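You operate a simulated robot arm through the tools that you are given. There is no shell and no other tool.

The job below is to be done with a simulated two-armed robot. You get a single attempt, and the scene is never put back.

TASK
Check the base radio on the card's channel with gain at 100.
Fine: set it up and switch it on before you hold talk; the signal must reach 50 %; switch off last.
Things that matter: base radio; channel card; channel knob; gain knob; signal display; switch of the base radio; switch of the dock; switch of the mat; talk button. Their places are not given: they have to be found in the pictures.

Only the result counts: the job must be done as asked and must still hold three seconds after the hand-in. Knocking over, shifting, dropping, spilling or breaking anything else fails it.

THE ROBOT
Two 7-joint arms with fingered hands on one trunk that stands fixed in place. Base frame: the origin is at the foot of the trunk, x ahead of it, y to its left, z up. Lengths are in m, angles in degrees, forces in N, time in s.
The left shoulder is at [0.06, 0.166, 0.976], the right one opposite. With the tool pointing down near the work surface each hand reaches from about 0.36 to 0.86 m from the base axis, measured 20 degrees to its own side. Payload 5 kg a hand.
The tool frame of a hand sits at the grasp point between the pads (the TCP): z along the fingers, y along the line on which they close. The tips reach 0.032 m beyond it. Largest opening 0.16 m; the body of the gripper starts 0.089 m behind the TCP. The gripper is a hand of 3 fingers: y runs from the thumb to the fingers, the wrist lies at [0, 0, -0.267] in the tool frame, and closing takes about 1.5 s.
Orientation is that of the tool frame in the base frame, as a unit quaternion [w, x, y, z]. With the fingers straight down and closing along the base's y, the tool's x points along the base's -x, its y along +y and its z along -z.

THE INTERFACE
- The arms move only by the tool servo_tool. It takes "left_increments", "right_increments" or both (then of equal length, played together; a hand with none holds still); each is a list of rows, each a list of 2 entries, a list of its own where there are three numbers: the shift along the tool's x, y, z in units of 500 mm (1.0 is 500 mm), then the turn, a rotation vector about the tool's x, y, z in units of 45 degrees (1.0 is 45 degrees). In form: [[[x, y, z], [wx, wy, wz]], ...]. A call has 1 to 20 rows; each row is the pose to reach, as a shift and turn from the pose commanded when the call began, along the tool's axes at that moment. "left_grip" and "right_grip" are, for a hand that has rows, the opening, from 0 (shut) to 1 (fully open), set as the call begins (left out, the last holds). A call with a number of a shift or a turn outside -1 to 1 is refused whole. A row lasts 0.2 s, in which the tool goes at most 0.05 m and 8.6 degrees; a call with a longer step from one row to the next is refused whole, and so is a gripper value outside its range. A pose out of reach is approached as far as the arm can. The call stops where the force on the tool passes 80 N (or 10 N more than at its start, if that is more) or the arm is blocked; 0.2 s more then pass. Each finger travels about 0.045 m/s and halts on what it meets, pressing with about 34 N; the grip force reading is that of the motor and also rises with nothing between the fingers. The clock runs only during rows and for 0.2 s after the last one: add rows that repeat a pose to give the fingers time. It gives the time, the measured TCP pose, the force on the tool (base axes), the opening and the grip force at its end, in the units of the frame above (readings bear some noise), with the torque about the TCP (base axes, N m) and any sound that the robot's microphone picked up.
- Cameras (640 x 400 px; columns grow to the right, rows downward): "scene" is now at [0.0508, 0.0255, 1.628]; the picture's right is [0.28, -0.96, 0.00], its down [-0.61, -0.18, -0.77] and it looks along [0.74, 0.21, -0.63] (base axes); focal length 326 px, centre (320, 200). "left" rides on the left gripper at [-0.065, -0.004, -0.116] in its tool frame; the picture's right is [0.06, -1.00, 0.00], its down [0.87, 0.05, -0.49] and it looks along [0.49, 0.03, 0.87] (tool axes); focal length 261 px, centre (320, 200). "right" rides on the right gripper at [0.065, -0.004, -0.116] in its tool frame; the picture's right is [0.06, 1.00, 0.00], its down [-0.87, 0.05, -0.49] and it looks along [-0.49, 0.03, 0.87] (tool axes); focal length 261 px, centre (320, 200).
- get_image(camera): a new picture of that camera. It takes no simulated time.
- slide_trunk(by): slides the trunk up (or, below 0, down) by that many m; the arms and the scene camera ride with it, the base frame stays. It gives what a move gives, with no picture.
- finger_targets(finger1, finger2, thumb_bend, hand): sets how far each is bent, from 0 (flat) to 1 (curled in); at 0.3 the hand is open as for a grip, at 0.7 the pads meet at the TCP. One left out holds its place. A second passes; each finger stops where it meets its share of the squeeze, and holds until it gets a number again. A gripper value or a shape takes the hand back. It gives what a move gives, with no picture; readings hold the bend of each and the force on the fingers (four entries, about 0 where the hand has none), thumb and palm.
- grasp_type(shape, hand): the hand has 3 fingers and takes this shape, open, in about a second: jaw (thumb against the fingers, like two jaws); tri (thumb and two fingers); tip (a fingertip pinch); poke (one finger out to press); point (the index stretched); flat (the hand flat); cup (the hand cupped); fist (a fist). The gripper value then closes the fingers along that shape, each until it touches; the sizes above hold for jaw. It gives what a move gives, with no picture.
- turn_head(pan, tilt): turns the head with the scene camera to pan (to the left, within 86 degrees either way) and tilt (down, from -29 to 69), counted from straight ahead of the robot. It gives what a move gives.
- probe_pixels(camera, pixels): for up to 12 pixels [column, row] of the newest picture of that camera ("zoom" is the newest enlarged one), the place [x, y, z] in the base frame of the surface seen there, good to about 0.002 m. It takes no simulated time.
- enlarge(camera, box): a new picture of the part [left, top, right, bottom] of that camera's present view, enlarged. It takes no simulated time.
- job_done(): hands the job in; it is judged then, once.

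Leave the grippers open and the arms clear of the work at the hand-in unless told otherwise.

The tools are called after ">>>" as a command line: name --argument value ..., lists and objects as JSON in quotes. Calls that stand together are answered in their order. servo_tool: Moves the arms, as the interface text tells. Its arguments: {"type":"object","properties":{"left_increments":{"type":"array","items":{"type":"array"}},"left_grip":{"type":"number"},"right_increments":{"type":"array","items":{"type":"array"}},"right_grip":{"type":"number"}},"required":[]} The other tools are called the same way: slide_trunk (by) slides the trunk up or down; grasp_type (shape, hand) gives the hand a shape; finger_targets (finger1, finger2, thumb_bend, hand) moves the fingers one by one; turn_head (pan, tilt) turns the head that bears the scene camera; get_image (camera) takes a picture; probe_pixels (camera, pixels) gives the place of the surface under pixels of a picture; enlarge (camera, box) takes an enlarged picture of a part of a camera's view; job_done () hands the job in.

At the start:

```text
clock: 0.0
left_ee_pos: [0.5584, 0.48, 1.0866]
left_tcp_rot: [0.0, 0.0, 1.0, -0.001]
left_force: [0.1, 0.1, -0.4]
left_wrist_torque: [0.02, -0.02, -0.01]
left_finger_gap: 0.1598
left_grip_force: 0.1
left_shape: jaw
left_bend: [0.3, 0.3, 0.3]
left_finger forces: [0.1, 0.0, 0.0, 0.0, 0.0, 0.0]
right_ee_pos: [0.6446, -0.0853, 1.1342]
right_tcp_rot: [0.0, 0.0, 1.0, 0.0]
right_force: [0.1, 0.2, 0.2]
right_wrist_torque: [0.01, -0.01, 0.04]
right_finger_gap: 0.1596
right_grip_force: 0.1
right_shape: jaw
right_bend: [0.3, 0.3, 0.3]
right_finger forces: [0.0, 0.1, 0.0, 0.0, 0.0, 0.1]
trunk travel left (down, up): [-0.525, 0.065]
head pan, tilt: [16.1, 39.2]
```

scene: 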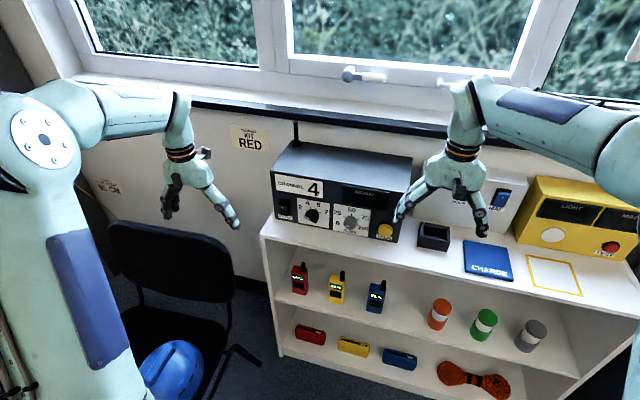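
right: 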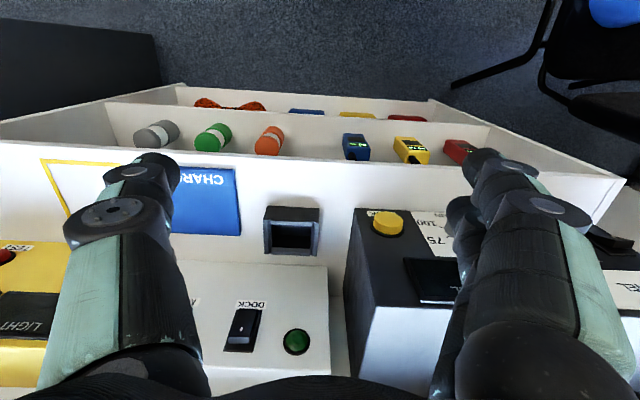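
left: 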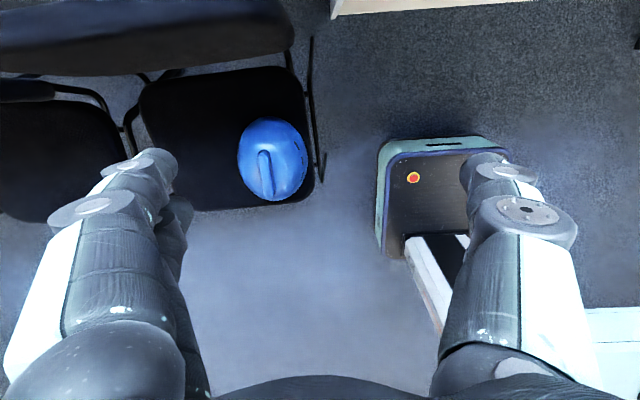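

I see a grey base radio with a "CHANNEL 4" card at about (300,187), two knobs at about (312,215) and (350,223), a yellow button at (385,230), and a dark display at (365,193). I'll enlarge this region to read the details.

>>> enlarge --camera "scene" --box '[260, 140, 420, 240]'

>>> enlarge --camera "scene" --box '[400, 150, 640, 300]'

```text
4.00 times, centred on (340, 190) of scene
```

zoom: 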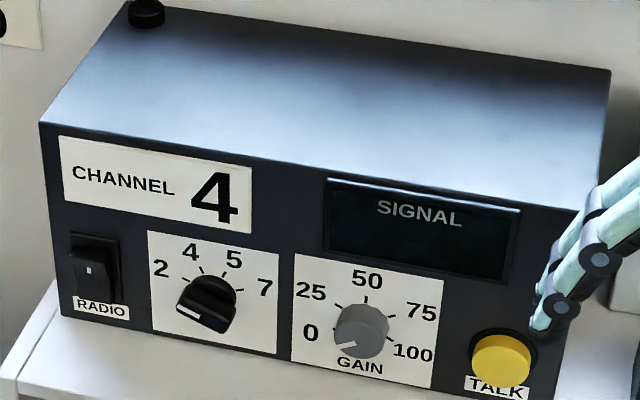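

```text
2.67 times, centred on (520, 225) of scene
```

zoom: 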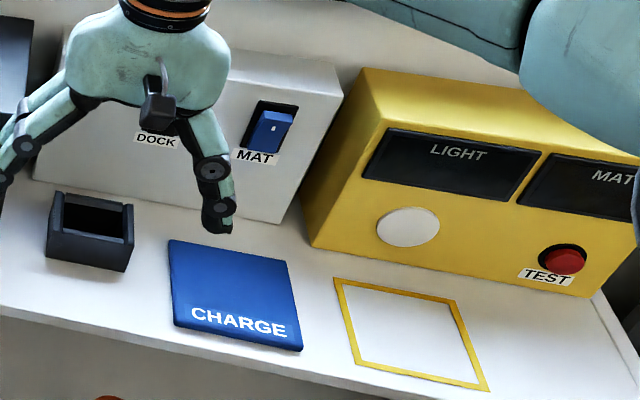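

The card says channel 4. The gain dial runs 0–100. I'll probe the radio's geometry in a fresh enlarged view.

>>> enlarge --camera "scene" --box '[260, 140, 420, 240]'

>>> probe_pixels --camera "zoom" --pixels '[[45, 130], [62, 308], [540, 395], [90, 255], [90, 285], [205, 295], [185, 320], [160, 240], [270, 345], [362, 330], [338, 350], [502, 355]]'

>>> probe_pixels --camera "zoom" --pixels '[[240, 270], [190, 253], [232, 262], [160, 270], [265, 290], [310, 333], [410, 352], [367, 282], [425, 312], [420, 240], [580, 200], [130, 15]]'

```text
4.00 times, centred on (340, 190) of scene
```

zoom: 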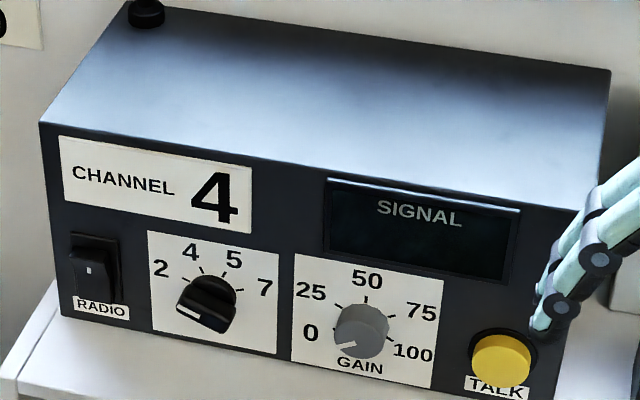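

```text
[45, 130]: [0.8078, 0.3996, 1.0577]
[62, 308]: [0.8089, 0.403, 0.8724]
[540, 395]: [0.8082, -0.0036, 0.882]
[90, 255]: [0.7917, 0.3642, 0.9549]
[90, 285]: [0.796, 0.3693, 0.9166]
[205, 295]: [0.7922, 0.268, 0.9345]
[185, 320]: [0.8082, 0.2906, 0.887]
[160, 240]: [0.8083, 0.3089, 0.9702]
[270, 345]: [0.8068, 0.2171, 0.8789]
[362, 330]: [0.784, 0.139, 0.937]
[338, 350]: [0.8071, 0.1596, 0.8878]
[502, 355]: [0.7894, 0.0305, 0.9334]
```

```text
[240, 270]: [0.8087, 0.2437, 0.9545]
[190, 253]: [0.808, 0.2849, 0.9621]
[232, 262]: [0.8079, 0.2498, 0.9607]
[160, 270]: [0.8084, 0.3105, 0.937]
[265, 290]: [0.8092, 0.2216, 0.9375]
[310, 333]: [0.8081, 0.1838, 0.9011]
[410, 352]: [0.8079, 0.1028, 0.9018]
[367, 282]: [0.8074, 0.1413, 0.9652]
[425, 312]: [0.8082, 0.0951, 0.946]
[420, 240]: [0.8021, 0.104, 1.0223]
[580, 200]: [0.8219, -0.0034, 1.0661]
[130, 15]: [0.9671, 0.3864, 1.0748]
```

The radio's front panel is a vertical plane at x≈0.808: the rocker is near y 0.366, the channel knob near y 0.265, the gain knob near y 0.14 and the talk button near y 0.03, all at z≈0.93. I'll turn the left hand to point forward. First comes half of the −90° turn about tool y, with a small shift toward the radio's left part.

>>> servo_tool --left_increments '[[[-0.005, -0.03, 0], [0, -0.16, 0]], [[-0.01, -0.06, 0], [0, -0.33, 0]], [[-0.02, -0.09, 0], [0, -0.5, 0]], [[-0.03, -0.12, 0], [0, -0.67, 0]], [[-0.04, -0.15, 0], [0, -0.84, 0]], [[-0.05, -0.18, 0], [0, -1.0, 0]]]'

```text
clock: 1.4
left_ee_pos: [0.5827, 0.3897, 1.0874]
left_tcp_rot: [0.383, 0.001, 0.924, -0.001]
left_force: [-0.3, -0.3, 0.2]
left_wrist_torque: [-0.01, 0.0, -0.02]
left_finger_gap: 0.16
left_grip_force: 0.2
left_shape: jaw
left_bend: [0.3, 0.3, 0.3]
left_finger forces: [0.0, 0.0, 0.1, 0.0, 0.0, 0.1]
right_ee_pos: [0.6449, -0.0843, 1.1354]
right_tcp_rot: [0.001, 0.0, 1.0, 0.0]
right_force: [0.5, -0.7, 0.4]
right_wrist_torque: [-0.01, 0.0, 0.0]
right_finger_gap: 0.1596
right_grip_force: 0.3
right_shape: jaw
right_bend: [0.3, 0.3, 0.3]
right_finger forces: [0.0, 0.0, 0.1, 0.1, 0.0, 0.0]
trunk travel left (down, up): [-0.525, 0.065]
head pan, tilt: [16.1, 39.2]
```

The hand is halfway, at 135° about y. Next is the second half of the turn, holding position.

>>> servo_tool --left_increments '[[[0, 0, 0], [0, -0.16, 0]], [[0, 0, 0], [0, -0.33, 0]], [[0, 0, 0], [0, -0.5, 0]], [[0, 0, 0], [0, -0.67, 0]], [[0, 0, 0], [0, -0.84, 0]], [[0, 0, 0], [0, -1.0, 0]]]'

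>>> get_image --camera "left"

>>> get_image --camera "scene"

```text
clock: 2.8
left_ee_pos: [0.5829, 0.3932, 1.0852]
left_tcp_rot: [0.707, -0.001, 0.707, -0.001]
left_force: [0.4, 0.3, 0.7]
left_wrist_torque: [0.0, 0.0, 0.02]
left_finger_gap: 0.1601
left_grip_force: 0.0
left_shape: jaw
left_bend: [0.3, 0.3, 0.3]
left_finger forces: [0.0, 0.1, 0.0, 0.0, 0.0, 0.0]
right_ee_pos: [0.647, -0.0837, 1.1362]
right_tcp_rot: [0.0, 0.001, 1.0, 0.0]
right_force: [0.4, -0.3, -0.1]
right_wrist_torque: [0.05, 0.0, 0.0]
right_finger_gap: 0.1599
right_grip_force: 0.1
right_shape: jaw
right_bend: [0.3, 0.3, 0.3]
right_finger forces: [0.1, 0.1, 0.1, 0.0, 0.1, 0.0]
trunk travel left (down, up): [-0.525, 0.065]
head pan, tilt: [16.1, 39.2]
```

```text
taken
```

left: 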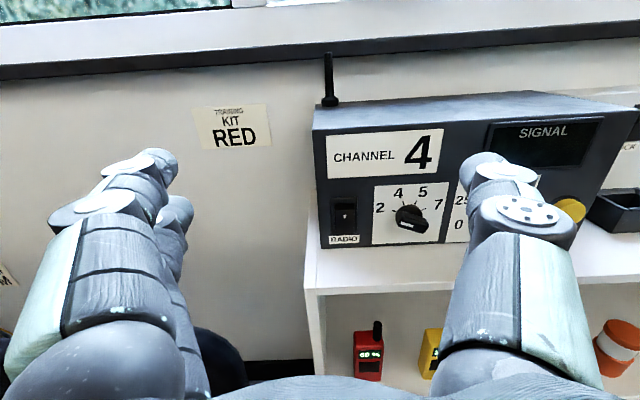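

```text
taken
```

scene: 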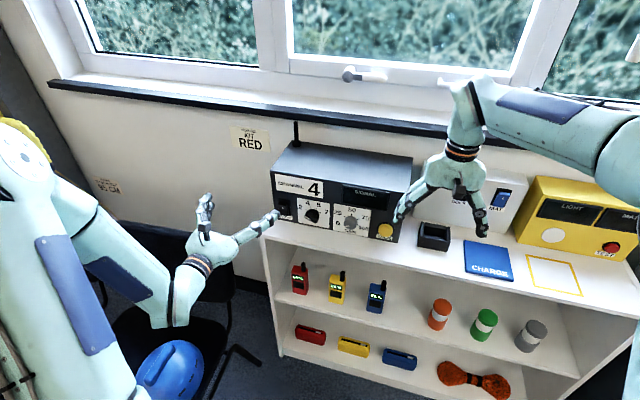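

The left camera now faces the radio front. I'll enlarge the panel section around (410,215) to read the knob pointer and the rocker.

>>> enlarge --camera "left" --box '[310, 170, 470, 270]'

```text
4.00 times, centred on (390, 220) of left
```

zoom: 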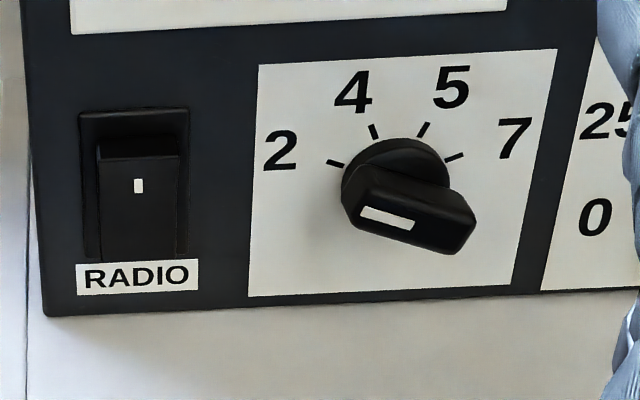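

The channel knob is a bar with a white line at its left end, which seems to point at "2". The rocker's top protrudes, so it looks off. I'll probe the knob, ticks and rocker in this zoom.

>>> probe_pixels --camera "zoom" --pixels '[[335, 163], [374, 131], [424, 129], [455, 156], [365, 212], [410, 224], [460, 240], [385, 190], [470, 205], [400, 150], [345, 195], [435, 160]]'

>>> probe_pixels --camera "zoom" --pixels '[[138, 145], [138, 160], [138, 185], [138, 220], [138, 250], [90, 180], [184, 180], [110, 200], [170, 200], [415, 195], [355, 190], [450, 250]]'

```text
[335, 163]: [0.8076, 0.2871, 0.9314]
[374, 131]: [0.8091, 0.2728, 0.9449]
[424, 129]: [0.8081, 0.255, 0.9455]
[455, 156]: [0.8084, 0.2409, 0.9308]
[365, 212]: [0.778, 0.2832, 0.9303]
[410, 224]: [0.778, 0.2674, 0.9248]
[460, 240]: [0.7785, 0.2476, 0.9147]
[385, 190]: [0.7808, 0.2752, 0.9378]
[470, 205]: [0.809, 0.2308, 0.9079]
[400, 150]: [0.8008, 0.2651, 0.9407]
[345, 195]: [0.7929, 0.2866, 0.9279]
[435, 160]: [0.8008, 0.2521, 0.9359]
```

```text
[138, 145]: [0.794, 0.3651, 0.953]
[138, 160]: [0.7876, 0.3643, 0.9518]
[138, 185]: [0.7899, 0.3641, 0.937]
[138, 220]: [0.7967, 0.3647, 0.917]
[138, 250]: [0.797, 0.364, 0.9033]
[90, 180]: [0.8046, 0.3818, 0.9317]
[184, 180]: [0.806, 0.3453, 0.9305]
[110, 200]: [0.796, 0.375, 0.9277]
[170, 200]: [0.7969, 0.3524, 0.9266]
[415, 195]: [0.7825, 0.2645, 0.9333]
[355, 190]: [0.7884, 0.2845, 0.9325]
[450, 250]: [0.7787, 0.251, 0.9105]
```

The channel knob centre is at about (y 0.264, z 0.922). Its bar points at "2", about 67° left of up, and "4" sits about 22° left of up, so it needs 45° clockwise. Now I'll check the shelf-top geometry and the gain knob, using the left and scene cameras.

>>> probe_pixels --camera "left" --pixels '[[380, 255], [380, 270], [380, 283], [380, 300], [313, 240], [310, 275]]'

>>> enlarge --camera "scene" --box '[325, 195, 405, 245]'

```text
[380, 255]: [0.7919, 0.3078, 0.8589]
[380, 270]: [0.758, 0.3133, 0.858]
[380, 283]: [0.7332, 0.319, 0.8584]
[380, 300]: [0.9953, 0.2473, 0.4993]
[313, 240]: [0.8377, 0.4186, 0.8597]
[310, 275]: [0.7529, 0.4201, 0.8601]
```

```text
8.00 times, centred on (365, 220) of scene
```

zoom: 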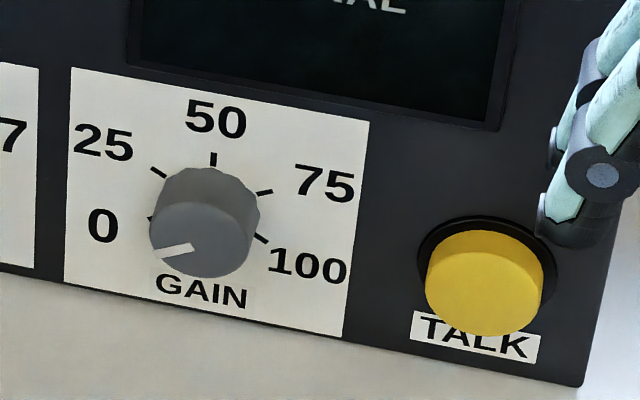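

The shelf top is at z≈0.859 with its front edge at x≈0.732. Now I'll probe the gain ticks, knob face and talk button.

>>> probe_pixels --camera "zoom" --pixels '[[158, 172], [214, 158], [266, 191], [262, 238], [150, 219], [200, 240], [165, 254], [188, 246], [155, 225], [245, 245], [200, 275], [205, 205]]'

>>> probe_pixels --camera "zoom" --pixels '[[485, 280], [430, 265], [540, 290], [485, 250], [485, 325], [450, 225], [422, 250], [160, 235], [250, 200], [180, 180], [495, 222], [556, 265]]'

```text
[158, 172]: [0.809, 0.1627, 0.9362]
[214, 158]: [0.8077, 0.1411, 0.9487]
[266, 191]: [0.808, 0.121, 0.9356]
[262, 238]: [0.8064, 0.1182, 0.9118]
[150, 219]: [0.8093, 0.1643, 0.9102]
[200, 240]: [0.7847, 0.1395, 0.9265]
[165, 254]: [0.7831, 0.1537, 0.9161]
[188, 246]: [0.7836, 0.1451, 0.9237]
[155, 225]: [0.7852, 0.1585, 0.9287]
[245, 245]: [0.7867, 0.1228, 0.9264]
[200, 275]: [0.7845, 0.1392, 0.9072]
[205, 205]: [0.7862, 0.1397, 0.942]
```

```text
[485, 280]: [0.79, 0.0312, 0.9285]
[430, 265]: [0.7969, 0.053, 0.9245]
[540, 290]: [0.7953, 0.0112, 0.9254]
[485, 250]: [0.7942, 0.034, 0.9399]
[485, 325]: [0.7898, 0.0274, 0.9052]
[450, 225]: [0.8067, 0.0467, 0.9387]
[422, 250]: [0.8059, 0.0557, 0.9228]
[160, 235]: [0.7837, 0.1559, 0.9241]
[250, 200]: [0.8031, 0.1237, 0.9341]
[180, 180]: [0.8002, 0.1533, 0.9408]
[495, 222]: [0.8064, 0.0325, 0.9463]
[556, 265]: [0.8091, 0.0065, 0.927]
```

The gain knob centre is about (y 0.141, z 0.924) with its pointer at 0, and 100 lies about 240° clockwise. The talk button is at about (y 0.031, z 0.926). I'll bring the left hand in front of the channel knob, rolling it about tool z so the fingers close across the bar's width. The first roll is 45°, with the gap narrowing.

>>> servo_tool --left_increments '[[[0.05, -0.04, 0.03], [0, 0, -0.16]], [[0.1, -0.08, 0.06], [0, 0, -0.33]], [[0.16, -0.12, 0.09], [0, 0, -0.5]], [[0.22, -0.17, 0.12], [0, 0, -0.67]], [[0.28, -0.22, 0.15], [0, 0, -0.84]], [[0.329, -0.252, 0.18], [0, 0, -1.0]]]' --left_grip 0.4

>>> get_image --camera "left"

>>> get_image --camera "scene"

```text
clock: 4.2
left_ee_pos: [0.6735, 0.2656, 0.9224]
left_tcp_rot: [0.654, -0.271, 0.652, -0.272]
left_force: [0.8, -0.5, 1.1]
left_wrist_torque: [-0.01, 0.0, 0.04]
left_finger_gap: 0.0646
left_grip_force: 0.1
left_shape: jaw
left_bend: [0.73, 0.73, 0.7]
left_finger forces: [0.0, 0.0, 0.0, 0.1, 0.0, 0.0]
right_ee_pos: [0.6466, -0.0852, 1.1348]
right_tcp_rot: [0.0, 0.0, 1.0, 0.0]
right_force: [0.2, 0.1, -0.4]
right_wrist_torque: [-0.01, 0.01, -0.02]
right_finger_gap: 0.1597
right_grip_force: 0.0
right_shape: jaw
right_bend: [0.3, 0.3, 0.3]
right_finger forces: [0.0, 0.0, 0.1, 0.1, 0.0, 0.0]
trunk travel left (down, up): [-0.525, 0.065]
head pan, tilt: [16.1, 39.2]
```

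```text
taken
```

left: 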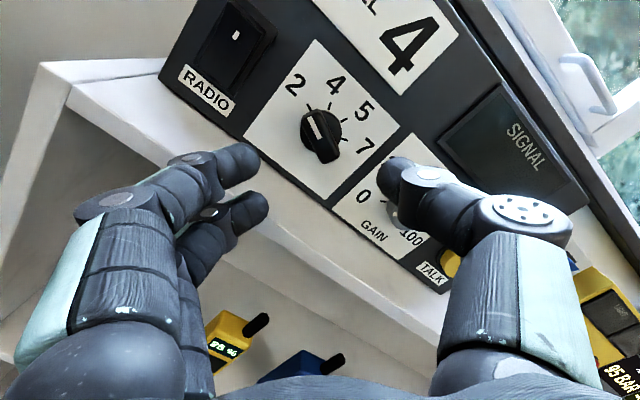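

```text
taken
```

scene: 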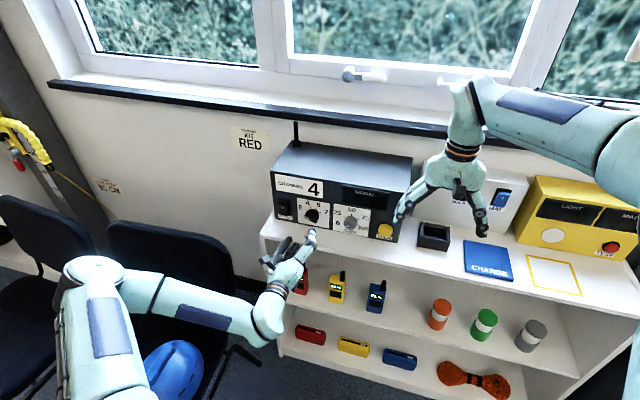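

The wrist view shows the bar nearly vertical between the fingers, at (318,135). I'll finish the roll by another 22.5° to line the pads up across the bar, staying about 10 cm clear of the panel.

>>> servo_tool --left_increments '[[[0, 0, 0.01], [0, 0, -0.17]], [[0, 0, 0.02], [0, 0, -0.34]], [[0, 0, 0.03], [0, 0, -0.5]], [[0, 0, 0.03], [0, 0, -0.5]], [[0, 0, 0.03], [0, 0, -0.5]]]' --left_grip 0.35

>>> get_image --camera "left"

```text
clock: 5.4
left_ee_pos: [0.6886, 0.2651, 0.9236]
left_tcp_rot: [0.588, -0.393, 0.588, -0.392]
left_force: [0.1, -0.5, 0.4]
left_wrist_torque: [-0.02, 0.01, 0.01]
left_finger_gap: 0.0561
left_grip_force: 0.1
left_shape: jaw
left_bend: [0.73, 0.73, 0.7]
left_finger forces: [0.0, 0.0, 0.0, 0.2, 0.1, 0.1]
right_ee_pos: [0.6451, -0.084, 1.1354]
right_tcp_rot: [0.001, 0.0, 1.0, 0.001]
right_force: [0.4, -0.8, 0.0]
right_wrist_torque: [-0.03, 0.01, 0.0]
right_finger_gap: 0.1598
right_grip_force: 0.0
right_shape: jaw
right_bend: [0.3, 0.3, 0.3]
right_finger forces: [0.1, 0.1, 0.0, 0.0, 0.0, 0.0]
trunk travel left (down, up): [-0.525, 0.065]
head pan, tilt: [16.1, 39.2]
```

```text
taken
```

left: 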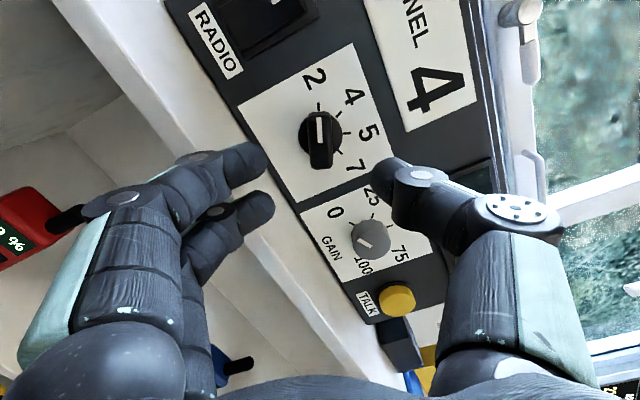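

The bar is now vertical in the wrist view at (320,140), midway between the fingertips. I'll advance about 75 mm along tool z so the tips straddle the bar.

>>> servo_tool --left_increments '[[[0, 0, 0.03], [0, 0, 0]], [[0, 0, 0.06], [0, 0, 0]], [[0, 0, 0.09], [0, 0, 0]], [[0, 0, 0.115], [0, 0, 0]], [[0, 0, 0.135], [0, 0, 0]], [[0, 0, 0.146], [0, 0, 0]], [[0, 0, 0.146], [0, 0, 0]]]'

>>> get_image --camera "left"

>>> enlarge --camera "scene" --box '[240, 160, 400, 260]'

```text
clock: 7.0
left_ee_pos: [0.7566, 0.2662, 0.9273]
left_tcp_rot: [0.59, -0.392, 0.585, -0.394]
left_force: [-22.1, 2.8, 32.6]
left_wrist_torque: [0.41, 2.42, 0.09]
left_finger_gap: 0.0506
left_grip_force: 0.0
left_shape: jaw
left_bend: [0.73, 0.74, 0.7]
left_finger forces: [0.2, 39.0, 0.0, 0.0, 0.1, 0.0]
right_ee_pos: [0.6413, -0.0848, 1.1386]
right_tcp_rot: [0.001, 0.001, 1.0, 0.0]
right_force: [0.2, 0.2, 0.5]
right_wrist_torque: [0.0, 0.03, 0.01]
right_finger_gap: 0.16
right_grip_force: 0.0
right_shape: jaw
right_bend: [0.3, 0.3, 0.3]
right_finger forces: [0.0, 0.0, 0.1, 0.0, 0.0, 0.0]
trunk travel left (down, up): [-0.525, 0.065]
head pan, tilt: [16.1, 39.2]
```

```text
taken
```

left: 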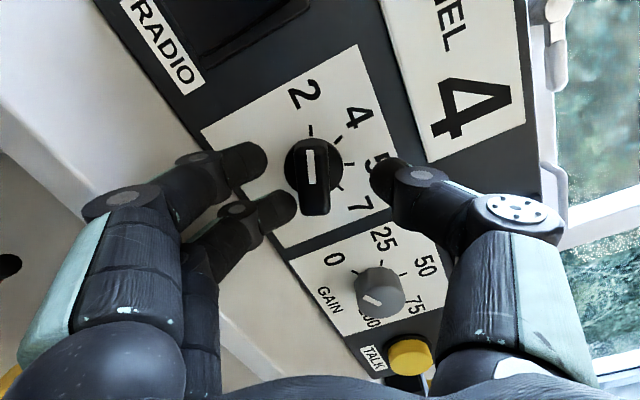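

```text
4.00 times, centred on (320, 210) of scene
```

zoom: 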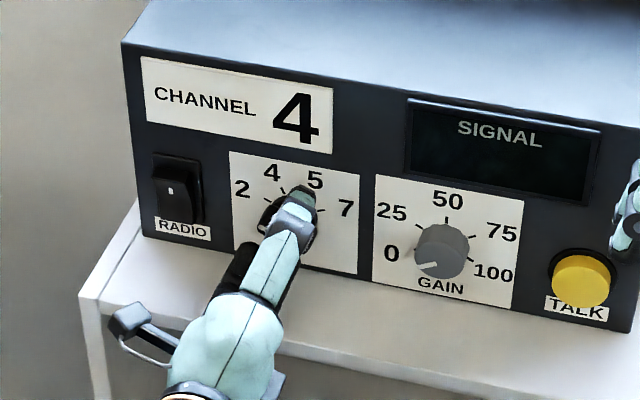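

The force reads −22 N in x and +33 N in z, with 39 N on finger 2. That lower finger is touching the shelf edge at z≈0.859, so I'll back straight off 70 mm. Then I'll narrow the gap to about 36 mm, since the bar is only about 18 mm wide.

>>> servo_tool --left_increments '[[[0, 0, -0.03], [0, 0, 0]], [[0, 0, -0.07], [0, 0, 0]], [[0, 0, -0.11], [0, 0, 0]], [[0, 0, -0.14], [0, 0, 0]]]'

>>> servo_tool --left_increments '[[[0, 0, 0], [0, 0, 0]], [[0, 0, 0], [0, 0, 0]], [[0, 0, 0], [0, 0, 0]]]' --left_grip 0.22

>>> get_image --camera "left"

>>> enlarge --camera "scene" --box '[240, 160, 400, 260]'

```text
clock: 8.0
left_ee_pos: [0.6909, 0.2647, 0.922]
left_tcp_rot: [0.587, -0.393, 0.589, -0.393]
left_force: [0.0, 0.4, 0.0]
left_wrist_torque: [0.0, -0.01, 0.01]
left_finger_gap: 0.0564
left_grip_force: 0.2
left_shape: jaw
left_bend: [0.73, 0.73, 0.7]
left_finger forces: [0.1, 0.0, 0.0, 0.1, 0.0, 0.0]
right_ee_pos: [0.6453, -0.0853, 1.1349]
right_tcp_rot: [0.0, 0.001, 1.0, 0.0]
right_force: [0.2, -0.7, -0.4]
right_wrist_torque: [0.0, 0.0, -0.03]
right_finger_gap: 0.1598
right_grip_force: 0.1
right_shape: jaw
right_bend: [0.3, 0.3, 0.3]
right_finger forces: [0.0, 0.0, 0.1, 0.0, 0.0, 0.0]
trunk travel left (down, up): [-0.525, 0.065]
head pan, tilt: [16.1, 39.2]
```

```text
clock: 8.8
left_ee_pos: [0.6916, 0.2652, 0.9214]
left_tcp_rot: [0.588, -0.393, 0.588, -0.393]
left_force: [-0.5, -0.3, 0.1]
left_wrist_torque: [-0.01, -0.03, -0.01]
left_finger_gap: 0.0356
left_grip_force: 0.0
left_shape: jaw
left_bend: [0.73, 0.73, 0.7]
left_finger forces: [0.1, 0.1, 0.0, 0.1, 0.0, 0.1]
right_ee_pos: [0.6445, -0.0849, 1.135]
right_tcp_rot: [0.0, 0.0, 1.0, 0.0]
right_force: [0.3, 0.6, 0.9]
right_wrist_torque: [0.0, 0.0, 0.04]
right_finger_gap: 0.1599
right_grip_force: 0.0
right_shape: jaw
right_bend: [0.3, 0.3, 0.3]
right_finger forces: [0.1, 0.0, 0.0, 0.0, 0.0, 0.0]
trunk travel left (down, up): [-0.525, 0.065]
head pan, tilt: [16.1, 39.2]
```

```text
taken
```

left: 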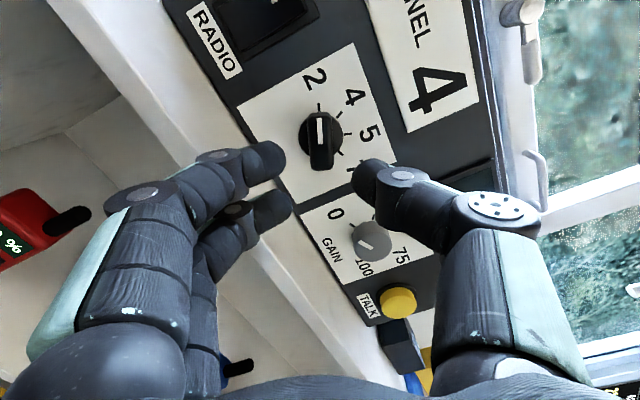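

```text
4.00 times, centred on (320, 210) of scene
```

zoom: 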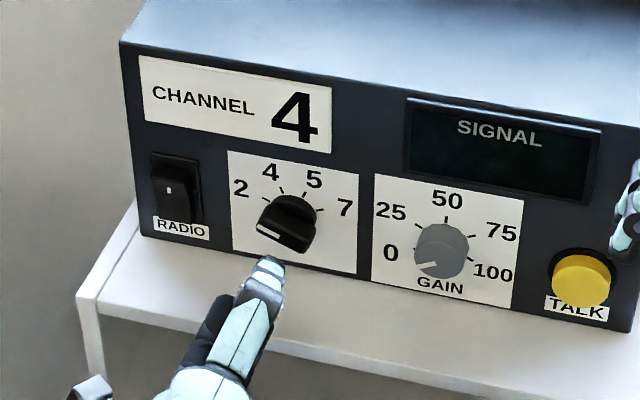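

Nothing has shifted: the radio and knob look the same and the force is zero. With the 36 mm gap I'll advance again 4 mm higher, in two stages, watching the finger force.

>>> servo_tool --left_increments '[[[-0.003, -0.0074, 0.03], [0, 0, 0]], [[-0.003, -0.0074, 0.06], [0, 0, 0]], [[-0.003, -0.0074, 0.09], [0, 0, 0]], [[-0.003, -0.0074, 0.11], [0, 0, 0]], [[-0.003, -0.0074, 0.12], [0, 0, 0]]]'

>>> get_image --camera "left"

```text
clock: 10.0
left_ee_pos: [0.7513, 0.2654, 0.9275]
left_tcp_rot: [0.588, -0.393, 0.588, -0.393]
left_force: [-0.3, 0.1, 0.3]
left_wrist_torque: [-0.07, 0.02, 0.03]
left_finger_gap: 0.0353
left_grip_force: 0.0
left_shape: jaw
left_bend: [0.73, 0.73, 0.7]
left_finger forces: [0.1, 0.7, 0.1, 0.0, 0.0, 0.0]
right_ee_pos: [0.6452, -0.0847, 1.1349]
right_tcp_rot: [0.001, 0.0, 1.0, -0.001]
right_force: [0.4, 0.0, 0.7]
right_wrist_torque: [-0.02, -0.01, -0.04]
right_finger_gap: 0.1597
right_grip_force: 0.0
right_shape: jaw
right_bend: [0.3, 0.3, 0.3]
right_finger forces: [0.1, 0.0, 0.0, 0.0, 0.0, 0.1]
trunk travel left (down, up): [-0.525, 0.065]
head pan, tilt: [16.1, 39.2]
```

```text
taken
```

left: 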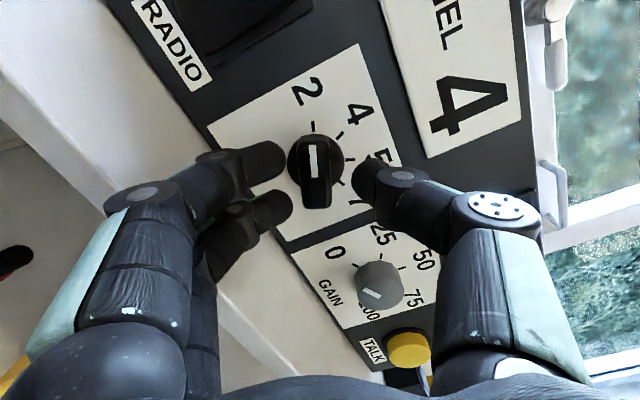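

The way is nearly clear, with finger 2 reading just 0.7 N and the tips just past the bar's face. I'll advance another 9 mm gently.

>>> servo_tool --left_increments '[[[0, -0.002, 0.006], [0, 0, 0]], [[0, -0.002, 0.012], [0, 0, 0]], [[0, -0.002, 0.018], [0, 0, 0]]]'

```text
clock: 10.8
left_ee_pos: [0.7601, 0.2655, 0.9281]
left_tcp_rot: [0.588, -0.392, 0.588, -0.393]
left_force: [-3.3, 0.2, 5.1]
left_wrist_torque: [0.05, 0.43, 0.03]
left_finger_gap: 0.0351
left_grip_force: 0.1
left_shape: jaw
left_bend: [0.73, 0.73, 0.7]
left_finger forces: [0.0, 5.6, 0.0, 0.0, 0.1, 0.0]
right_ee_pos: [0.6446, -0.0841, 1.1363]
right_tcp_rot: [0.0, 0.0, 1.0, 0.0]
right_force: [-0.6, -0.6, -0.2]
right_wrist_torque: [0.05, 0.01, 0.01]
right_finger_gap: 0.1599
right_grip_force: 0.1
right_shape: jaw
right_bend: [0.3, 0.3, 0.3]
right_finger forces: [0.0, 0.0, 0.0, 0.0, 0.0, 0.0]
trunk travel left (down, up): [-0.525, 0.065]
head pan, tilt: [16.1, 39.2]
```

There is only light contact of 5 N at the shelf edge. I'll narrow the gap to about 22 mm, which lifts the lower fingers off, and then re-centre by 4 mm along tool y onto the bar.

>>> servo_tool --left_increments '[[[0, 0, 0], [0, 0, 0]], [[0, 0, 0], [0, 0, 0]], [[0.001, 0.004, 0], [0, 0, 0]], [[0.002, 0.008, 0.0], [0, 0, 0]]]' --left_grip 0.15

>>> get_image --camera "left"

```text
clock: 11.8
left_ee_pos: [0.7595, 0.2658, 0.9254]
left_tcp_rot: [0.589, -0.391, 0.588, -0.394]
left_force: [-6.6, 1.0, 9.4]
left_wrist_torque: [0.11, 0.89, 0.07]
left_finger_gap: 0.023
left_grip_force: 0.1
left_shape: jaw
left_bend: [0.72, 0.72, 0.7]
left_finger forces: [0.0, 16.0, 0.1, 0.0, 0.1, 0.0]
right_ee_pos: [0.6439, -0.0839, 1.1352]
right_tcp_rot: [0.001, 0.0, 1.0, 0.0]
right_force: [0.4, -0.1, -0.7]
right_wrist_torque: [0.02, 0.01, 0.0]
right_finger_gap: 0.1599
right_grip_force: 0.2
right_shape: jaw
right_bend: [0.3, 0.3, 0.3]
right_finger forces: [0.0, 0.0, 0.0, 0.1, 0.0, 0.0]
trunk travel left (down, up): [-0.525, 0.065]
head pan, tilt: [16.1, 39.2]
```

```text
taken
```

left: 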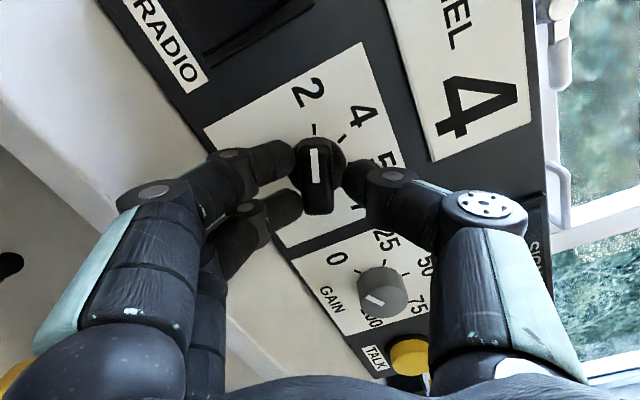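

The bar is neatly between the pads. I'll close fully onto it and raise back by 3 mm to unload the shelf contact.

>>> servo_tool --left_increments '[[[-0.001, -0.003, 0], [0, 0, 0]], [[-0.002, -0.006, 0], [0, 0, 0]], [[-0.002, -0.006, 0], [0, 0, 0]], [[-0.002, -0.006, 0], [0, 0, 0]], [[-0.002, -0.006, 0], [0, 0, 0]]]' --left_grip 0.0

>>> get_image --camera "left"

```text
clock: 13.0
left_ee_pos: [0.7596, 0.2652, 0.9254]
left_tcp_rot: [0.588, -0.393, 0.588, -0.392]
left_force: [-6.5, 2.2, -6.3]
left_wrist_torque: [0.01, 0.24, 0.11]
left_finger_gap: 0.0145
left_grip_force: 34.4
left_shape: jaw
left_bend: [0.72, 0.72, 0.7]
left_finger forces: [18.2, 19.0, 0.0, 0.0, 29.8, 0.1]
right_ee_pos: [0.6454, -0.0837, 1.1351]
right_tcp_rot: [0.001, 0.001, 1.0, 0.0]
right_force: [-1.0, -0.3, -0.6]
right_wrist_torque: [0.0, 0.03, 0.0]
right_finger_gap: 0.1598
right_grip_force: 0.1
right_shape: jaw
right_bend: [0.3, 0.3, 0.3]
right_finger forces: [0.1, 0.0, 0.1, 0.0, 0.1, 0.0]
trunk travel left (down, up): [-0.525, 0.065]
head pan, tilt: [16.1, 39.2]
```

```text
taken
```

left: 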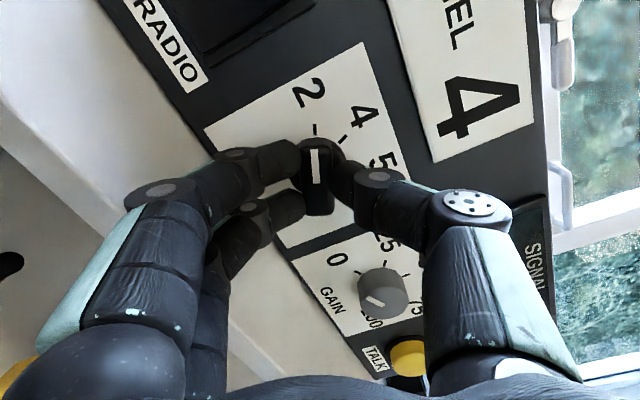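

The bar is firmly gripped, with 34 N of grip and a 14.5 mm gap. Now I'll turn 45° clockwise (+z of the tool) with a tiny shift that keeps the turn centred on the knob axis.

>>> servo_tool --left_increments '[[[0.001, 0, 0], [0, 0, 0.16]], [[0.002, -0.001, 0], [0, 0, 0.33]], [[0.003, -0.001, 0], [0, 0, 0.5]], [[0.004, -0.001, 0], [0, 0, 0.67]], [[0.005, -0.002, 0], [0, 0, 0.84]], [[0.005, -0.002, 0], [0, 0, 1.0]], [[0.005, -0.002, 0], [0, 0, 1.0]]]'

>>> get_image --camera "left"

```text
clock: 14.6
left_ee_pos: [0.7599, 0.2633, 0.926]
left_tcp_rot: [0.693, -0.139, 0.694, -0.137]
left_force: [-6.3, 7.1, -9.6]
left_wrist_torque: [0.02, 0.25, 0.32]
left_finger_gap: 0.0143
left_grip_force: 34.0
left_shape: jaw
left_bend: [0.72, 0.72, 0.7]
left_finger forces: [19.6, 20.1, 0.0, 0.0, 28.7, 0.1]
right_ee_pos: [0.6456, -0.0837, 1.1347]
right_tcp_rot: [-0.001, 0.0, 1.0, 0.001]
right_force: [0.0, 0.0, 0.0]
right_wrist_torque: [0.04, 0.0, -0.03]
right_finger_gap: 0.1598
right_grip_force: 0.1
right_shape: jaw
right_bend: [0.3, 0.3, 0.3]
right_finger forces: [0.0, 0.1, 0.0, 0.0, 0.0, 0.0]
trunk travel left (down, up): [-0.525, 0.065]
head pan, tilt: [16.1, 39.2]
```

```text
taken
```

left: 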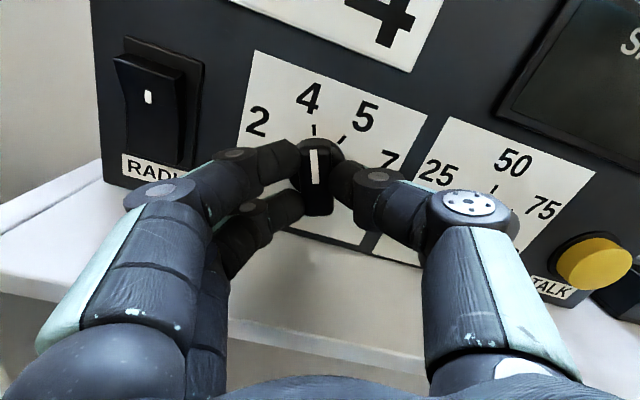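

The bar now points at "4" and the roll reads −22.5°. I'll release the grip and retreat 80 mm.

>>> servo_tool --left_increments '[[[0, 0, 0], [0, 0, 0]], [[0, 0, 0], [0, 0, 0]], [[0, 0, 0], [0, 0, 0]], [[0, 0, -0.04], [0, 0, 0]], [[0, 0, -0.1], [0, 0, 0]], [[0, 0, -0.16], [0, 0, 0]]]' --left_grip 0.3

>>> enlarge --camera "left" --box '[220, 60, 460, 210]'

>>> get_image --camera "scene"

```text
clock: 16.0
left_ee_pos: [0.6789, 0.263, 0.926]
left_tcp_rot: [0.694, -0.138, 0.693, -0.138]
left_force: [-0.6, -0.4, 0.7]
left_wrist_torque: [-0.01, 0.04, -0.01]
left_finger_gap: 0.0472
left_grip_force: 0.0
left_shape: jaw
left_bend: [0.73, 0.73, 0.7]
left_finger forces: [0.0, 0.0, 0.0, 0.0, 0.1, 0.0]
right_ee_pos: [0.6457, -0.0846, 1.1356]
right_tcp_rot: [-0.001, 0.0, 1.0, 0.0]
right_force: [-0.2, 0.5, -0.1]
right_wrist_torque: [-0.01, -0.02, 0.02]
right_finger_gap: 0.16
right_grip_force: 0.0
right_shape: jaw
right_bend: [0.3, 0.3, 0.3]
right_finger forces: [0.0, 0.0, 0.0, 0.1, 0.1, 0.0]
trunk travel left (down, up): [-0.525, 0.065]
head pan, tilt: [16.1, 39.2]
```

```text
2.67 times, centred on (340, 135) of left
```

zoom: 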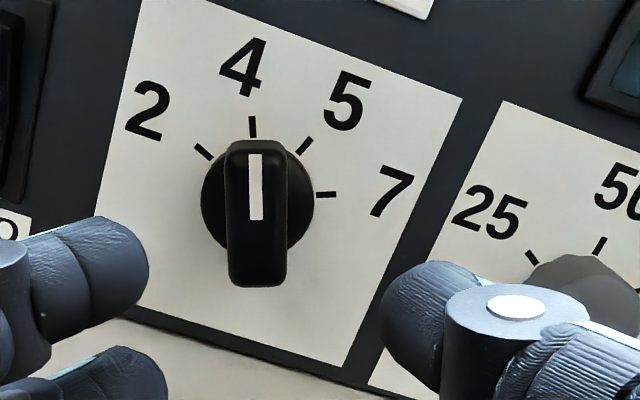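

```text
taken
```

scene: 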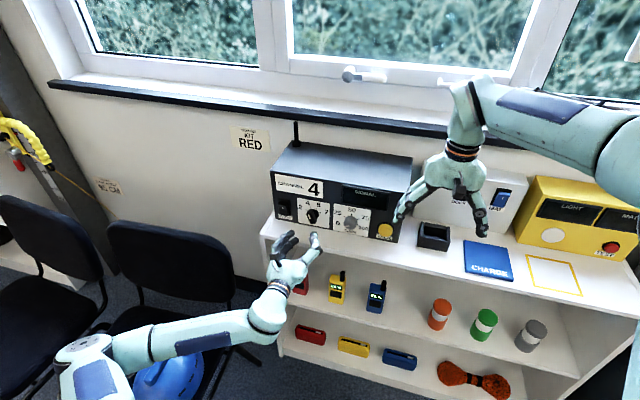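

Channel 4 is set, with the white line exactly on the 4 tick. Next I'll slide to the gain knob (y 0.141, z 0.926), still 10 cm clear, open the gap to about 60 mm and roll to −40°. I'll then turn it in several grips.

>>> servo_tool --left_increments '[[[0.019, -0.045, 0], [0, 0, -0.08]], [[0.038, -0.09, 0], [0, 0, -0.16]], [[0.057, -0.135, 0], [0, 0, -0.24]], [[0.076, -0.18, 0], [0, 0, -0.32]], [[0.0934, -0.2254, 0], [0, 0, -0.389]], [[0.0934, -0.2254, 0], [0, 0, -0.389]]]' --left_grip 0.38

>>> get_image --camera "left"

```text
clock: 17.4
left_ee_pos: [0.6799, 0.1408, 0.9265]
left_tcp_rot: [0.665, -0.242, 0.664, -0.242]
left_force: [0.3, -0.3, -0.7]
left_wrist_torque: [0.0, 0.02, 0.0]
left_finger_gap: 0.0604
left_grip_force: 0.1
left_shape: jaw
left_bend: [0.73, 0.73, 0.7]
left_finger forces: [0.0, 0.0, 0.0, 0.0, 0.0, 0.1]
right_ee_pos: [0.6449, -0.0833, 1.1352]
right_tcp_rot: [0.0, 0.0, 1.0, 0.0]
right_force: [0.1, 0.2, -0.4]
right_wrist_torque: [0.0, -0.01, 0.01]
right_finger_gap: 0.1598
right_grip_force: 0.0
right_shape: jaw
right_bend: [0.3, 0.3, 0.3]
right_finger forces: [0.0, 0.1, 0.1, 0.0, 0.0, 0.0]
trunk travel left (down, up): [-0.525, 0.065]
head pan, tilt: [16.1, 39.2]
```

```text
taken
```

left: 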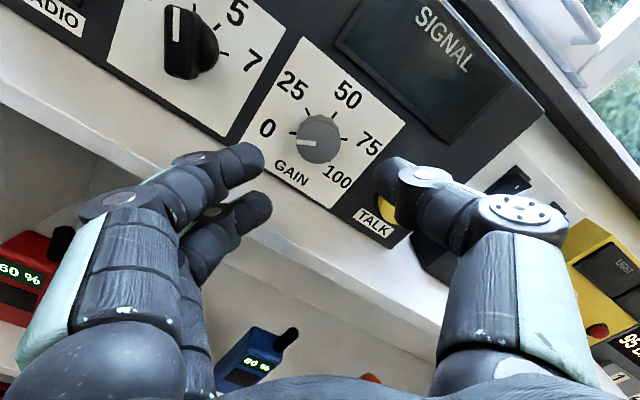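

The gain knob at (318,140) is centred between the fingertips. I'll advance about 84 mm with the pads straddling it, slowing near the end.

>>> servo_tool --left_increments '[[[0, 0, 0.04], [0, 0, 0]], [[0, 0, 0.08], [0, 0, 0]], [[0, 0, 0.115], [0, 0, 0]], [[0, 0, 0.14], [0, 0, 0]], [[0, 0, 0.155], [0, 0, 0]], [[0, 0, 0.165], [0, 0, 0]]]'

>>> get_image --camera "left"

```text
clock: 18.8
left_ee_pos: [0.7624, 0.14, 0.9265]
left_tcp_rot: [0.664, -0.242, 0.665, -0.242]
left_force: [-0.4, -0.6, 0.3]
left_wrist_torque: [0.01, -0.02, -0.05]
left_finger_gap: 0.0602
left_grip_force: 0.1
left_shape: jaw
left_bend: [0.73, 0.73, 0.7]
left_finger forces: [0.0, 0.0, 0.0, 0.1, 0.0, 0.1]
right_ee_pos: [0.6446, -0.0835, 1.1363]
right_tcp_rot: [0.0, 0.0, 1.0, -0.001]
right_force: [-0.1, 0.2, -0.5]
right_wrist_torque: [-0.03, 0.02, -0.03]
right_finger_gap: 0.16
right_grip_force: 0.1
right_shape: jaw
right_bend: [0.3, 0.3, 0.3]
right_finger forces: [0.0, 0.1, 0.1, 0.0, 0.1, 0.0]
trunk travel left (down, up): [-0.525, 0.065]
head pan, tilt: [16.1, 39.2]
```

```text
taken
```

left: 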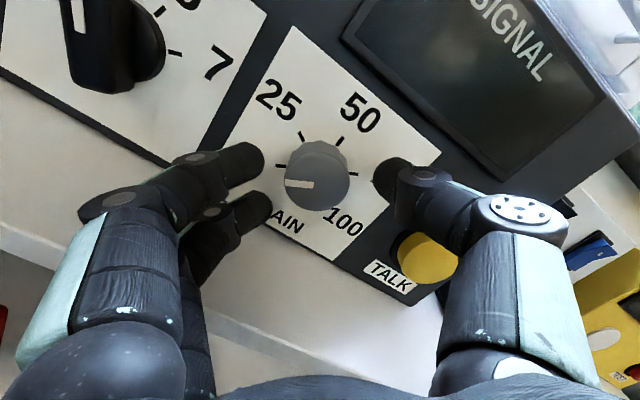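

No contact, and the knob is centred. I'll go 4 mm deeper and close on it.

>>> servo_tool --left_increments '[[[0, 0, 0.008], [0, 0, 0]], [[0, 0, 0.008], [0, 0, 0]], [[0, 0, 0.008], [0, 0, 0]], [[0, 0, 0.008], [0, 0, 0]], [[0, 0, 0.008], [0, 0, 0]]]' --left_grip 0.0

>>> get_image --camera "left"

```text
clock: 20.0
left_ee_pos: [0.7666, 0.1393, 0.9264]
left_tcp_rot: [0.665, -0.242, 0.664, -0.242]
left_force: [3.6, -0.5, 1.0]
left_wrist_torque: [-0.01, -0.05, -0.02]
left_finger_gap: 0.0276
left_grip_force: 34.3
left_shape: jaw
left_bend: [0.72, 0.73, 0.7]
left_finger forces: [14.2, 15.1, 0.1, 0.1, 29.5, 0.1]
right_ee_pos: [0.6452, -0.0851, 1.1347]
right_tcp_rot: [0.0, 0.0, 1.0, 0.0]
right_force: [-0.6, 0.3, 1.0]
right_wrist_torque: [0.0, 0.01, 0.02]
right_finger_gap: 0.1601
right_grip_force: 0.0
right_shape: jaw
right_bend: [0.3, 0.3, 0.3]
right_finger forces: [0.0, 0.0, 0.0, 0.0, 0.0, 0.0]
trunk travel left (down, up): [-0.525, 0.065]
head pan, tilt: [16.1, 39.2]
```

```text
taken
```

left: 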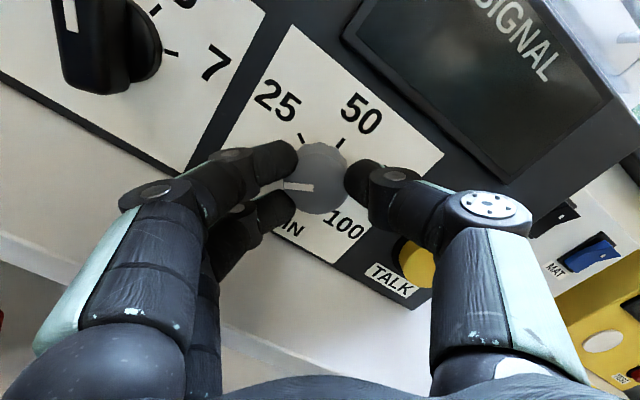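

The knob is gripped and well centred, with near-zero side force. I'll turn 45° clockwise.

>>> servo_tool --left_increments '[[[0, 0, 0], [0, 0, 0.16]], [[0, 0, 0], [0, 0, 0.33]], [[0, 0, 0], [0, 0, 0.5]], [[0, 0, 0], [0, 0, 0.67]], [[0, 0, 0], [0, 0, 0.84]], [[0, 0, 0], [0, 0, 1.0]]]'

>>> get_image --camera "left"

```text
clock: 21.4
left_ee_pos: [0.7663, 0.1376, 0.9259]
left_tcp_rot: [0.706, 0.033, 0.707, 0.03]
left_force: [4.9, -8.6, -1.5]
left_wrist_torque: [-0.06, 0.01, -0.34]
left_finger_gap: 0.0269
left_grip_force: 33.9
left_shape: jaw
left_bend: [0.72, 0.73, 0.7]
left_finger forces: [12.8, 14.3, 0.1, 0.0, 35.9, 0.1]
right_ee_pos: [0.6459, -0.0847, 1.135]
right_tcp_rot: [0.0, 0.0, 1.0, 0.001]
right_force: [-0.6, 0.7, 0.3]
right_wrist_torque: [0.04, 0.0, -0.01]
right_finger_gap: 0.16
right_grip_force: 0.1
right_shape: jaw
right_bend: [0.3, 0.3, 0.3]
right_finger forces: [0.1, 0.0, 0.0, 0.0, 0.1, 0.1]
trunk travel left (down, up): [-0.525, 0.065]
head pan, tilt: [16.1, 39.2]
```

```text
taken
```

left: 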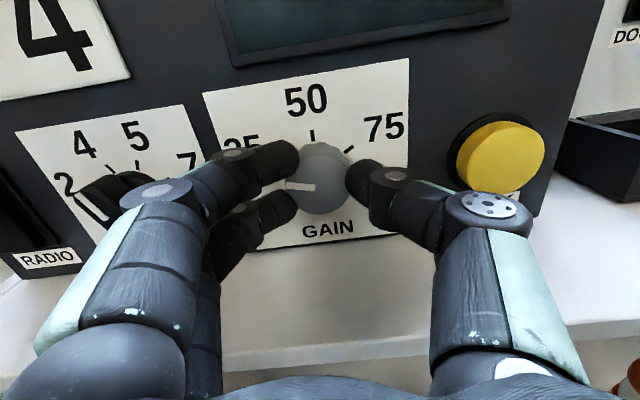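

The gain knob has turned about 45°. The channel knob at (105,195) looks foreshortened here, so I'll enlarge to confirm it still points to 4.

>>> enlarge --camera "left" --box '[0, 100, 224, 240]'

>>> enlarge --camera "scene" --box '[260, 160, 420, 260]'

```text
2.86 times, centred on (112, 170) of left
```

zoom: 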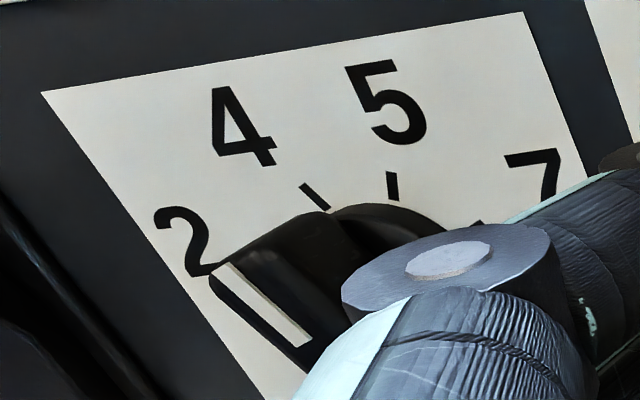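

```text
4.00 times, centred on (340, 210) of scene
```

zoom: 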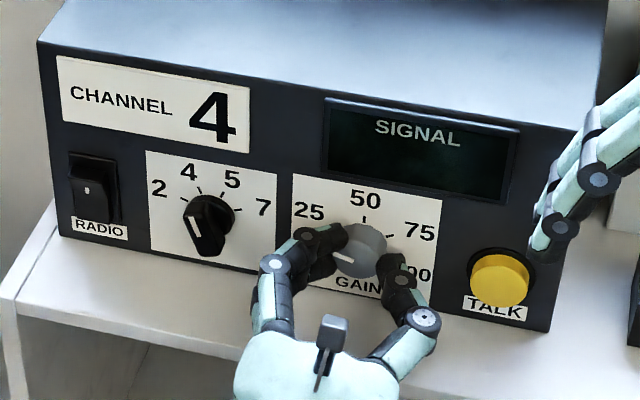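

The channel knob still points at 4 in the scene view, and the gain pointer is at about −75°. I'll turn another 40° clockwise in the same grip.

>>> servo_tool --left_increments '[[[0, 0.002, 0], [0, 0, 0.16]], [[0, 0.002, 0], [0, 0, 0.32]], [[0, 0.002, 0], [0, 0, 0.48]], [[0, 0.002, 0], [0, 0, 0.64]], [[0, 0.002, 0], [0, 0, 0.78]], [[0, 0.002, 0], [0, 0, 0.889]]]'

>>> get_image --camera "left"

```text
clock: 22.8
left_ee_pos: [0.7653, 0.1389, 0.9259]
left_tcp_rot: [0.652, 0.273, 0.654, 0.27]
left_force: [1.7, -20.1, -5.0]
left_wrist_torque: [-0.08, 0.32, -0.69]
left_finger_gap: 0.0274
left_grip_force: 34.3
left_shape: jaw
left_bend: [0.72, 0.73, 0.7]
left_finger forces: [12.1, 10.5, 0.0, 0.1, 42.5, 0.1]
right_ee_pos: [0.6468, -0.0867, 1.1336]
right_tcp_rot: [0.0, 0.0, 1.0, 0.001]
right_force: [0.0, -0.3, 0.2]
right_wrist_torque: [0.01, 0.02, 0.0]
right_finger_gap: 0.1599
right_grip_force: 0.1
right_shape: jaw
right_bend: [0.3, 0.3, 0.3]
right_finger forces: [0.1, 0.0, 0.1, 0.1, 0.1, 0.0]
trunk travel left (down, up): [-0.525, 0.065]
head pan, tilt: [16.1, 39.2]
```

```text
taken
```

left: 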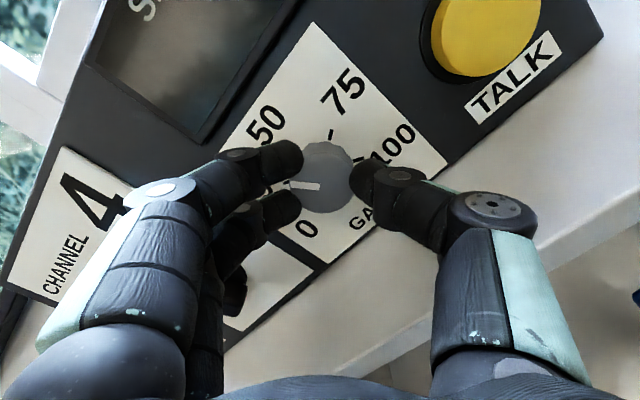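

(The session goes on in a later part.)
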